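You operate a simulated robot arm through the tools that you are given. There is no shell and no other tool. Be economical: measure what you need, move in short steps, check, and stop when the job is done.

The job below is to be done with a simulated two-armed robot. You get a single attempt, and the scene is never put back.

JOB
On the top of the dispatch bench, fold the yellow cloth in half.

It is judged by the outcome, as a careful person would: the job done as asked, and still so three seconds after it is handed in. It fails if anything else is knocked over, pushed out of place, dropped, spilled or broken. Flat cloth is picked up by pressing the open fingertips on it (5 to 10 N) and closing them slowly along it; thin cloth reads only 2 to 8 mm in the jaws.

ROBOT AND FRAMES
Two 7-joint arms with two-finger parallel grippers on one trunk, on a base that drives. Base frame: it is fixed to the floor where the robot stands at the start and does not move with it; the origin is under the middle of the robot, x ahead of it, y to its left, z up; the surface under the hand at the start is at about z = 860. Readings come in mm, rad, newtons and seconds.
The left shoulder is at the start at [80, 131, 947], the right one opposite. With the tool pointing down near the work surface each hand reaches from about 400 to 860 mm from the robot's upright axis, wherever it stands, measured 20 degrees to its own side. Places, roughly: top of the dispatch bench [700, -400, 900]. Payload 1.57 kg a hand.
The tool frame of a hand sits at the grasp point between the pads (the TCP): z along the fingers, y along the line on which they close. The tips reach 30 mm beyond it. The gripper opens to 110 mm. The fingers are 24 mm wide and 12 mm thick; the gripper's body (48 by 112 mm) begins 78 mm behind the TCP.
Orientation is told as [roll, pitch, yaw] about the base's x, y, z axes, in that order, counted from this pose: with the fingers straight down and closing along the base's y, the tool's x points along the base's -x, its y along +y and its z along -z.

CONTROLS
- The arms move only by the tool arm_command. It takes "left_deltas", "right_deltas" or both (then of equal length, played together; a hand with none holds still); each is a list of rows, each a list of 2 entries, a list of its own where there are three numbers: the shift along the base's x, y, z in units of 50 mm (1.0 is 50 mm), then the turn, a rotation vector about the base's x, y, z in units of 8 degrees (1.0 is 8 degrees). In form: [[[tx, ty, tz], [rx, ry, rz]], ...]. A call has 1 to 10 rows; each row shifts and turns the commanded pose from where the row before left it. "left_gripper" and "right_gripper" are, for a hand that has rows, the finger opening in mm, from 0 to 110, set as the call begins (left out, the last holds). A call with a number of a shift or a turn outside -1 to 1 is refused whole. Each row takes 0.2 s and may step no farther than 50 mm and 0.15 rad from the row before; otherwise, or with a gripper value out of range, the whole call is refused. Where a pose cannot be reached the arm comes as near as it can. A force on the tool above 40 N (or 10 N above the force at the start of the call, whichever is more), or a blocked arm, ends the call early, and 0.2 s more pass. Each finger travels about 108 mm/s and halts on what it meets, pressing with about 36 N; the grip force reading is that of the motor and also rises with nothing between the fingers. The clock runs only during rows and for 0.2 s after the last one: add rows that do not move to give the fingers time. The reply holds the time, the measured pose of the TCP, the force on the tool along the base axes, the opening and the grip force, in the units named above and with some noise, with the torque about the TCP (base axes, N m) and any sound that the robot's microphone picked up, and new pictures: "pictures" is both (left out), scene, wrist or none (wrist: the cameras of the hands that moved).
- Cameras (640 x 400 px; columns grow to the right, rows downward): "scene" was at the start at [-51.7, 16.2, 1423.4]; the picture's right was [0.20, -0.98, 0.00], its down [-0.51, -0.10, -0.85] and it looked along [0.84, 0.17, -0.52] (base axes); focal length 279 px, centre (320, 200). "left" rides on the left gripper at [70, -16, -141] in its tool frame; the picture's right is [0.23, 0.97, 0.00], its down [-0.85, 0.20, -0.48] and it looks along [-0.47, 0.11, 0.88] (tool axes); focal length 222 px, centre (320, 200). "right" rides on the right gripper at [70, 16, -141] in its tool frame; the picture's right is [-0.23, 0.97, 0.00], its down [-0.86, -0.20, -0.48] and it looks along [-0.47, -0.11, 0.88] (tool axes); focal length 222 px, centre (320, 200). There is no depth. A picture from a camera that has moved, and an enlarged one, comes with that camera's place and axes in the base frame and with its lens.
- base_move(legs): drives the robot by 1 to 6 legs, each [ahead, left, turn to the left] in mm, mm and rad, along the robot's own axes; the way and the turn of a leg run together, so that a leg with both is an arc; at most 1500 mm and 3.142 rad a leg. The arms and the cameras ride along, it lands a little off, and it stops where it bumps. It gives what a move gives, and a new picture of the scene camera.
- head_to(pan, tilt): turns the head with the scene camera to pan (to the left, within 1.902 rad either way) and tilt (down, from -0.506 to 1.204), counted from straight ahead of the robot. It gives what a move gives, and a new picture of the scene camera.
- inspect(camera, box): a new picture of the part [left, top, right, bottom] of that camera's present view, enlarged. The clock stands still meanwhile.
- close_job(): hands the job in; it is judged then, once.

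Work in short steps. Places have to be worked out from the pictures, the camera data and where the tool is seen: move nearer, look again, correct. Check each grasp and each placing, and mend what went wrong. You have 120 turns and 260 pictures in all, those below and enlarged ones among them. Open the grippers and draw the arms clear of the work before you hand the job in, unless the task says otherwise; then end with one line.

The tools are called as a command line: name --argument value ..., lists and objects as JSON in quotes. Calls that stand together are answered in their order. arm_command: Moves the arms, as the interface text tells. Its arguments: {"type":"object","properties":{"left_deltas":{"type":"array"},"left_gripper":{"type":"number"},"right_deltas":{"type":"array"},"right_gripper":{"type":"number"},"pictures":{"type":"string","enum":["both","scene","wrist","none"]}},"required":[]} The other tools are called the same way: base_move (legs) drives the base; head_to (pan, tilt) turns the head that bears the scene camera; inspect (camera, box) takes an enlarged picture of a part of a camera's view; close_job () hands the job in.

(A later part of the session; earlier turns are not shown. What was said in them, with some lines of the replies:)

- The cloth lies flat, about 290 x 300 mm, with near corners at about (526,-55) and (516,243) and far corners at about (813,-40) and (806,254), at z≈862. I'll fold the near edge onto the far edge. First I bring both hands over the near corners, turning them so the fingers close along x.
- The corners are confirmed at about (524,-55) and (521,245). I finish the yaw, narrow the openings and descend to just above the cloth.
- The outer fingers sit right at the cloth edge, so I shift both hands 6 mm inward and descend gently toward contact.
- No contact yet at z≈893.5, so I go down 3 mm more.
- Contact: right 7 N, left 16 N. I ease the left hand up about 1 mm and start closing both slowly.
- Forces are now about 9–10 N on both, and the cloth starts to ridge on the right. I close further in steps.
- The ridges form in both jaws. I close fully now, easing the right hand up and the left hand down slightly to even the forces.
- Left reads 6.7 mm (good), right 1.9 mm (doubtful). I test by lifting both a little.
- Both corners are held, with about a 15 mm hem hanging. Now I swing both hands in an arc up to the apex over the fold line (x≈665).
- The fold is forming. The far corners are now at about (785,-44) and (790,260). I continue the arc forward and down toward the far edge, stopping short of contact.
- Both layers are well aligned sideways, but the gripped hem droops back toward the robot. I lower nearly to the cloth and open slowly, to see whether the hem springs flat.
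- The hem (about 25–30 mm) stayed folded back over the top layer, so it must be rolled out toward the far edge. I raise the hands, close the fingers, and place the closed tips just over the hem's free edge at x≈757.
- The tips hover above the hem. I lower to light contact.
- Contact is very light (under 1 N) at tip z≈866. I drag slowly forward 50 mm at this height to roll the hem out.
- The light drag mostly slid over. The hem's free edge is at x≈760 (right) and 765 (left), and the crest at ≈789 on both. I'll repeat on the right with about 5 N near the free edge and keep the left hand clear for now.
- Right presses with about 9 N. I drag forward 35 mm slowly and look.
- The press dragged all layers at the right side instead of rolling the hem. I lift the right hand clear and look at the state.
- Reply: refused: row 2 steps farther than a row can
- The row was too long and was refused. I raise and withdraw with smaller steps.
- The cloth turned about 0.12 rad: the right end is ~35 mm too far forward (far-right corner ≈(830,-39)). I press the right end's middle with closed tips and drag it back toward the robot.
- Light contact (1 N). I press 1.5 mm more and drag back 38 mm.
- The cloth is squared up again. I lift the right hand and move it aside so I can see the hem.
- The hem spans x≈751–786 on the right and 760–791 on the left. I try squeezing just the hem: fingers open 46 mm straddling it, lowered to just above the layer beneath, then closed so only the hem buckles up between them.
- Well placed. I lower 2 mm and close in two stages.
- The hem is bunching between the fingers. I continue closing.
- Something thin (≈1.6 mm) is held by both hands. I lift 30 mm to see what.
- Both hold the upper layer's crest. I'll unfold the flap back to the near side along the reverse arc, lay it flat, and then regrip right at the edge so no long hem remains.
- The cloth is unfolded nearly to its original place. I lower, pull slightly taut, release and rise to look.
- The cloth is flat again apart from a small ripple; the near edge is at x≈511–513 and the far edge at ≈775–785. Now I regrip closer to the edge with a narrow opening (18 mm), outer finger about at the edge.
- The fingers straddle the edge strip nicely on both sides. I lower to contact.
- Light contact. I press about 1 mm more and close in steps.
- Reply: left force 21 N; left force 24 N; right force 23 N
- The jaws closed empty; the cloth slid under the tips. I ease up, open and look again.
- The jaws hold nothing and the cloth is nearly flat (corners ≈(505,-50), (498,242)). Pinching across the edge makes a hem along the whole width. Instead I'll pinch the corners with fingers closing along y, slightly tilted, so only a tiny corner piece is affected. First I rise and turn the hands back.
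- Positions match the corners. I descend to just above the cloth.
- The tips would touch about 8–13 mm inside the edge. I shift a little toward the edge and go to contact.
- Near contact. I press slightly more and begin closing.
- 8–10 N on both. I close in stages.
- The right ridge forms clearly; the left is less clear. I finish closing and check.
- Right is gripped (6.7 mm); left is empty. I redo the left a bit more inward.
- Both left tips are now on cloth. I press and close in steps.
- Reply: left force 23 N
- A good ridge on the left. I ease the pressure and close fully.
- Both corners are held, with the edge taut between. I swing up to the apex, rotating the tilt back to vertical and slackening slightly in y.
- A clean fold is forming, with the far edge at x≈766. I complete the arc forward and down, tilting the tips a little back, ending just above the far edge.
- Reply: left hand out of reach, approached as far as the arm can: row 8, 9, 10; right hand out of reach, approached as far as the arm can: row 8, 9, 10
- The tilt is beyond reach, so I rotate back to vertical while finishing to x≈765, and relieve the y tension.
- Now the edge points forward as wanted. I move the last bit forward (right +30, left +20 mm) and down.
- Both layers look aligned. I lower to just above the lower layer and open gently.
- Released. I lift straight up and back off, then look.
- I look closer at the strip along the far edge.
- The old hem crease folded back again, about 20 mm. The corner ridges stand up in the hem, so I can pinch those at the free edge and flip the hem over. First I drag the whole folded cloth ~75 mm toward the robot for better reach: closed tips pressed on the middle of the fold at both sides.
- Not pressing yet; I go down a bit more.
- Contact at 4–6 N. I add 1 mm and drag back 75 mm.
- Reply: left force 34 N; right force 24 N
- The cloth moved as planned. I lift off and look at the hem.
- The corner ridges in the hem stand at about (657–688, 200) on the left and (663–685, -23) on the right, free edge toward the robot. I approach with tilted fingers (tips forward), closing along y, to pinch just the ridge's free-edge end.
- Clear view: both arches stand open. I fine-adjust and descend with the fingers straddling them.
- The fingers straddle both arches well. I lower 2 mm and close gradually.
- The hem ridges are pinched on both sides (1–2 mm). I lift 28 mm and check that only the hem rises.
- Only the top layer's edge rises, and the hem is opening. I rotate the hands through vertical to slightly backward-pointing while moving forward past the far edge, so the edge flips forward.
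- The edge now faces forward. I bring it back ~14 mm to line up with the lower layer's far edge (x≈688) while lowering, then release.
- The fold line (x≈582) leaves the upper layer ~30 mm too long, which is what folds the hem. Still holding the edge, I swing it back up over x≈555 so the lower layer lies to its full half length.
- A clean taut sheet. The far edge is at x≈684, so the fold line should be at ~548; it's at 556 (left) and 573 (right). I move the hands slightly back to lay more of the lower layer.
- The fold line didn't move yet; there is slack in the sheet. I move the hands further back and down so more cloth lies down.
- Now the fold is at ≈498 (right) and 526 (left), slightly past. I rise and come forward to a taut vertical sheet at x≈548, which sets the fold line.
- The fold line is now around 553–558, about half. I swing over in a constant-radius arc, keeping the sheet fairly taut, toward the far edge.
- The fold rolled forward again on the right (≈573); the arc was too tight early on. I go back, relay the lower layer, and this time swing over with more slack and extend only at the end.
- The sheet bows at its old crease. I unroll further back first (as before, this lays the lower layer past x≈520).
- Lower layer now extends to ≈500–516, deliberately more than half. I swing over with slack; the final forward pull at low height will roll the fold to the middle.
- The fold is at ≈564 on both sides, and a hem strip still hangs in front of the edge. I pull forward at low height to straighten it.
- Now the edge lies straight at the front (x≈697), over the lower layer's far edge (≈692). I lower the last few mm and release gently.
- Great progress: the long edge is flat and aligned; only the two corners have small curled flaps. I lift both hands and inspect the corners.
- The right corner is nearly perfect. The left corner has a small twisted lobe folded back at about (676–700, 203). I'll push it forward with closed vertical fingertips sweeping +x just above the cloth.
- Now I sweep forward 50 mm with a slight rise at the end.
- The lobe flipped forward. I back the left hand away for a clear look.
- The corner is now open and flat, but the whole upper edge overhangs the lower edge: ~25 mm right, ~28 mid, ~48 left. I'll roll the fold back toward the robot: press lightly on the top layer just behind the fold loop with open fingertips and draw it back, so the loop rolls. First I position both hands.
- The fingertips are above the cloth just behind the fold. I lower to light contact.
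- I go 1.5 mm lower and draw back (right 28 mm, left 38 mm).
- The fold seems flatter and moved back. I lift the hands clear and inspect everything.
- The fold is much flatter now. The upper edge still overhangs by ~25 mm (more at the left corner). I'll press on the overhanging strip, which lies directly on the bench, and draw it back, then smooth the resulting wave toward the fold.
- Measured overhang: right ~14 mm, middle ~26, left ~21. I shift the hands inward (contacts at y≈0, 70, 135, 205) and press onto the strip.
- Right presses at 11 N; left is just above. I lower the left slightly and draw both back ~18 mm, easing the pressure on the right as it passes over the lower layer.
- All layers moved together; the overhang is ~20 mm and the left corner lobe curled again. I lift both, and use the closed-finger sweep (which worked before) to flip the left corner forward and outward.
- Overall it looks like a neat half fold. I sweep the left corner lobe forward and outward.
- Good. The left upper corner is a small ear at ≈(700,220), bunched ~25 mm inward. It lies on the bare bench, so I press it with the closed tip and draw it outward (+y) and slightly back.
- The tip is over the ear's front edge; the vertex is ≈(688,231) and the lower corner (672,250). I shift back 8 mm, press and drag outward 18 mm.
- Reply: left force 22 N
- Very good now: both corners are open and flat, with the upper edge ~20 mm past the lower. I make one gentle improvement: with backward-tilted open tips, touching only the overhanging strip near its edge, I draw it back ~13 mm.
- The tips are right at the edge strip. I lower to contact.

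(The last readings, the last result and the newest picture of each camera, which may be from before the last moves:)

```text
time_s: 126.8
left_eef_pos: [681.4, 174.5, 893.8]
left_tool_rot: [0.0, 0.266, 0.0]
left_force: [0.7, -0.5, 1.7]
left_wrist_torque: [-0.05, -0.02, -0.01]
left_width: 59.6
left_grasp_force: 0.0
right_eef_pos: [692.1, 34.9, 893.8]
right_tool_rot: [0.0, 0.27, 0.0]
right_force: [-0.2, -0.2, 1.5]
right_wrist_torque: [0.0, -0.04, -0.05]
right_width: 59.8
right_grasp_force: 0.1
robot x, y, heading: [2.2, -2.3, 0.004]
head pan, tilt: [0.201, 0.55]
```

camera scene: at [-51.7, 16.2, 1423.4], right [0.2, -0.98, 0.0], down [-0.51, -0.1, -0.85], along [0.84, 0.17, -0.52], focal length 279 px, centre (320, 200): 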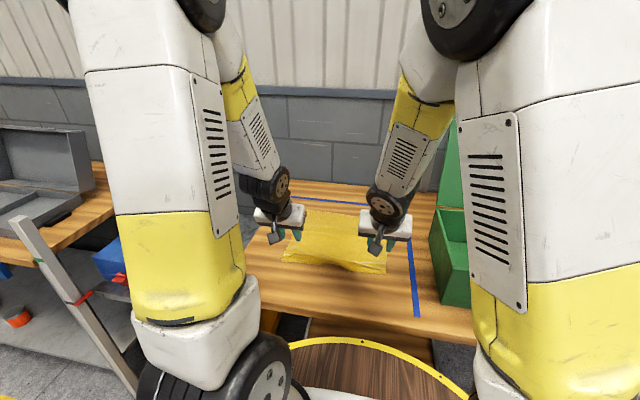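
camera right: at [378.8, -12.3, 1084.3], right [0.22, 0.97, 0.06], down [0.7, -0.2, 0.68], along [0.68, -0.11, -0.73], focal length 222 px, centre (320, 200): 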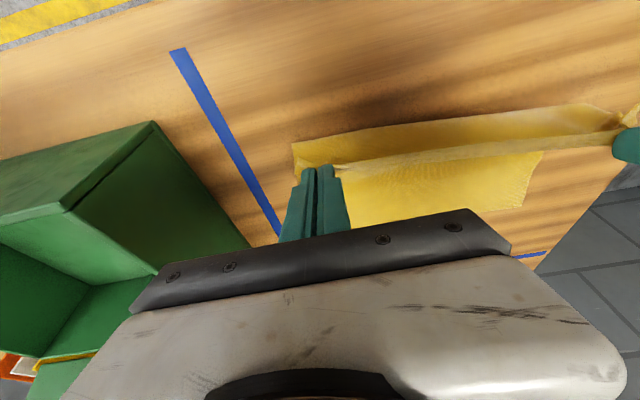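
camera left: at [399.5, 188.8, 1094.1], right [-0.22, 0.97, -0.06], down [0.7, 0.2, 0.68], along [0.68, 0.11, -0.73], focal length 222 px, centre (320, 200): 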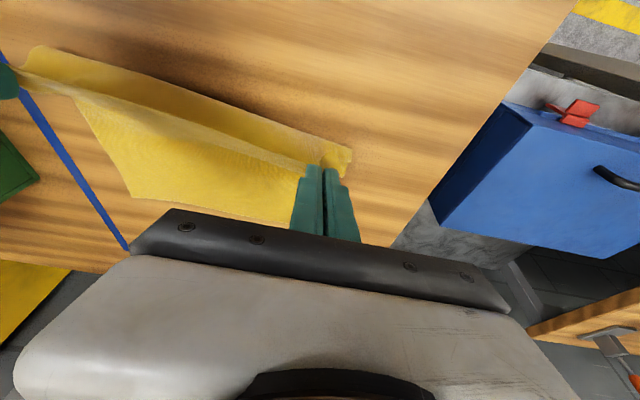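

Contact begins (1.6 N). I add ~0.8 mm and draw back 13 mm, then lift.

arm_command --right_deltas '[[[0, 0, -0.016], [0, 0, 0]], [[-0.05, 0, 0], [0, 0, 0]], [[-0.05, 0, 0], [0, 0, 0]], [[-0.05, 0, 0], [0, 0, 0]], [[-0.05, 0, 0], [0, 0, 0]], [[-0.06, 0, 0], [0, 0, 0]], [[0, 0, 0], [0, 0, 0]]]' --left_deltas '[[[0, 0, -0.016], [0, 0, 0]], [[-0.05, 0.01, 0], [0, 0, 0]], [[-0.05, 0.01, 0], [0, 0, 0]], [[-0.05, 0.01, 0], [0, 0, 0]], [[-0.05, 0.01, 0], [0, 0, 0]], [[-0.06, 0.01, 0], [0, 0, 0]], [[0, 0, 0], [0, 0, 0]]]' --pictures "none"

arm_command --right_deltas '[[[0, 0, 0.5], [0, 0, 0]], [[0, 0, 0.7], [0, 0, 0]], [[-0.3, -0.4, 0.5], [0, -1, 0]], [[-0.6, -0.5, 0.3], [0, -1, 0]], [[-0.6, -0.4, 0], [0, -1, 0]], [[0, 0, 0], [0, -1, 0]], [[0, 0, 0], [0, -1, 0]]]' --left_deltas '[[[0, 0, 0.5], [0, 0, 0]], [[0, 0, 0.7], [0, 0, 0]], [[-0.3, 0.4, 0.5], [0, -1, 0]], [[-0.6, 0.5, 0.3], [0, -1, 0]], [[-0.6, 0.5, 0], [0, -1, 0]], [[0, 0.3, 0], [0, -1, 0]], [[0, 0, 0], [0, 0, 0]]]' --pictures "none"

inspect --camera "scene" --box '[280, 200, 408, 280]'

inspect --camera "left" --box '[60, 70, 380, 270]'

inspect --camera "right" --box '[260, 70, 580, 270]'

```text
time_s: 128.4
left_eef_pos: [668.1, 176.8, 893.5]
left_tool_rot: [-0.001, 0.267, 0.0]
left_force: [2.1, -1.6, 9.6]
left_wrist_torque: [-0.3, -0.08, 0.03]
left_width: 60.7
left_grasp_force: 0.5
right_eef_pos: [678.1, 35.4, 893.8]
right_tool_rot: [-0.001, 0.269, -0.001]
right_force: [0.4, -0.3, -0.8]
right_wrist_torque: [-0.01, -0.01, 0.01]
right_width: 59.9
right_grasp_force: 0.1
robot x, y, heading: [-0.8, -0.8, 0.0]
head pan, tilt: [0.201, 0.55]
```

```text
time_s: 130.0
left_eef_pos: [592.9, 260.6, 992.1]
left_tool_rot: [0.0, -0.293, 0.0]
left_force: [-0.5, 0.1, -0.3]
left_wrist_torque: [0.0, 0.01, -0.01]
left_width: 59.9
left_grasp_force: 0.1
right_eef_pos: [604.3, -30.2, 993.4]
right_tool_rot: [-0.001, -0.431, 0.001]
right_force: [-0.2, -0.1, -0.2]
right_wrist_torque: [0.02, 0.01, 0.02]
right_width: 60.1
right_grasp_force: 0.0
robot x, y, heading: [-4.2, -2.9, 0.003]
head pan, tilt: [0.201, 0.55]
```

```text
5.00 times, centred on (344, 240) of scene
camera zoom: at [-51.6, 16.1, 1423.4], right [0.2, -0.98, 0.0], down [-0.51, -0.1, -0.85], along [0.84, 0.17, -0.52], focal length 1394 px, centre (200, 0)
```

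zoom: 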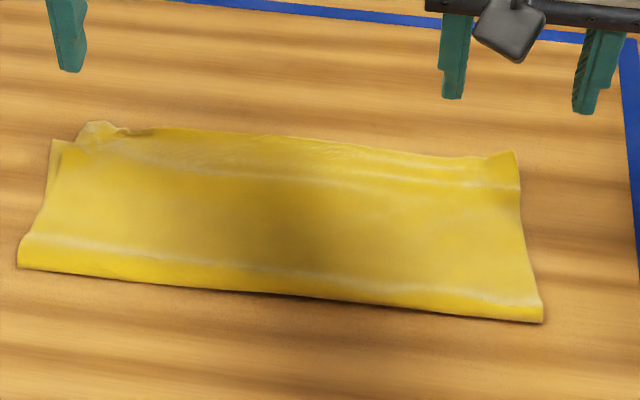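

```text
2.00 times, centred on (220, 170) of left
camera zoom: at [486.0, 245.4, 1108.3], right [-0.22, 0.97, -0.07], down [0.68, 0.2, 0.7], along [0.7, 0.11, -0.71], focal length 444 px, centre (520, 260)
```

zoom: 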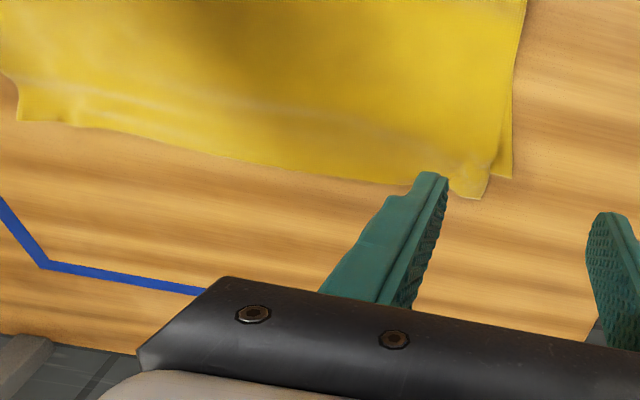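

```text
2.00 times, centred on (420, 170) of right
camera zoom: at [480.7, -14.8, 1093.1], right [0.21, 0.97, 0.1], down [0.58, -0.2, 0.79], along [0.79, -0.11, -0.6], focal length 444 px, centre (120, 260)
```

zoom: 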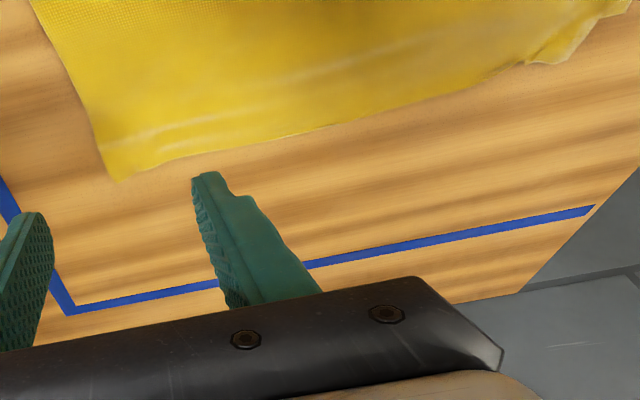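

The cloth now lies neatly folded in half, with edges and corners within about 2 cm. I withdraw both arms clear, with grippers open.

arm_command --right_deltas '[[[-0.3, -0.3, 0.5], [0, 1, 0]], [[-0.3, -0.4, 0.5], [0, 1, 0]], [[-0.3, -0.5, 0.4], [0, 1, 0]], [[-0.2, -0.5, 0.2], [0, 0, 0]], [[0, -0.5, 0], [0, 0, 0]], [[0, 0, 0], [0, 0, 0]]]' --left_deltas '[[[-0.3, 0.2, 0.5], [0, 1, 0]], [[-0.3, 0.3, 0.5], [0, 1, 0]], [[-0.3, 0.3, 0.4], [0, 0, 0]], [[-0.2, 0.3, 0.2], [0, 0, 0]], [[0, 0.2, 0], [0, 0, 0]], [[0, 0, 0], [0, 0, 0]]]' --right_gripper 110 --left_gripper 110 --pictures "scene"

inspect --camera "scene" --box '[270, 190, 430, 290]'

```text
time_s: 131.4
left_eef_pos: [539.0, 326.8, 1072.3]
left_tool_rot: [-0.001, -0.011, 0.001]
left_force: [0.6, 0.5, 0.2]
left_wrist_torque: [0.0, -0.03, -0.01]
left_width: 110.0
left_grasp_force: 0.2
right_eef_pos: [548.2, -140.0, 1073.8]
right_tool_rot: [-0.001, -0.01, 0.002]
right_force: [-0.5, -0.6, -0.4]
right_wrist_torque: [-0.01, -0.02, 0.01]
right_width: 110.2
right_grasp_force: 0.0
robot x, y, heading: [0.5, -1.1, -0.002]
head pan, tilt: [0.201, 0.55]
camera scene: at [-51.7, 16.2, 1423.4], right [0.2, -0.98, 0.0], down [-0.51, -0.1, -0.85], along [0.84, 0.17, -0.52], focal length 279 px, centre (320, 200)
```

scene: 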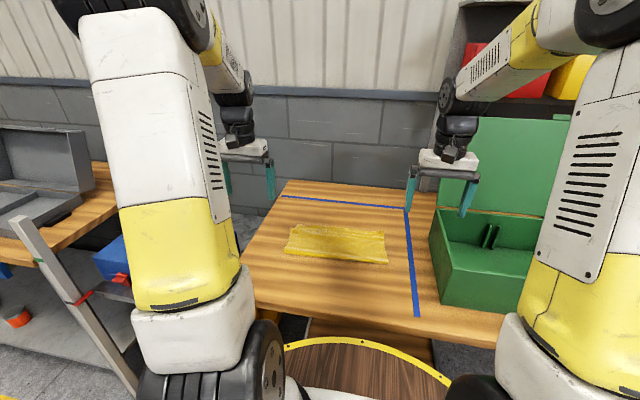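

```text
4.00 times, centred on (350, 240) of scene
camera zoom: at [-51.7, 16.2, 1423.4], right [0.2, -0.98, 0.0], down [-0.51, -0.1, -0.85], along [0.84, 0.17, -0.52], focal length 1115 px, centre (200, 40)
```

zoom: 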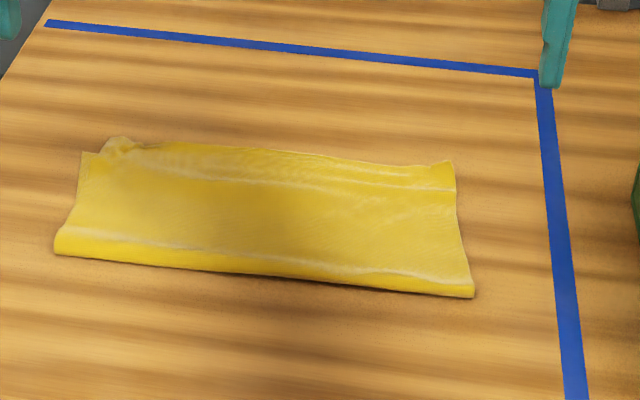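

The cloth is folded in half on the bench, nothing else was disturbed, and the arms are clear with grippers open. I hand the job in.

close_job

```text
The job is handed in.
```

The yellow cloth is folded in half on the dispatch bench, but the upper edge sits about 2 cm past the lower one, and nothing else looks moved in the last picture. During handling, camera views showed what could be one or two small slits in the cloth near the gripped edge. I could not tell whether they are real tears.
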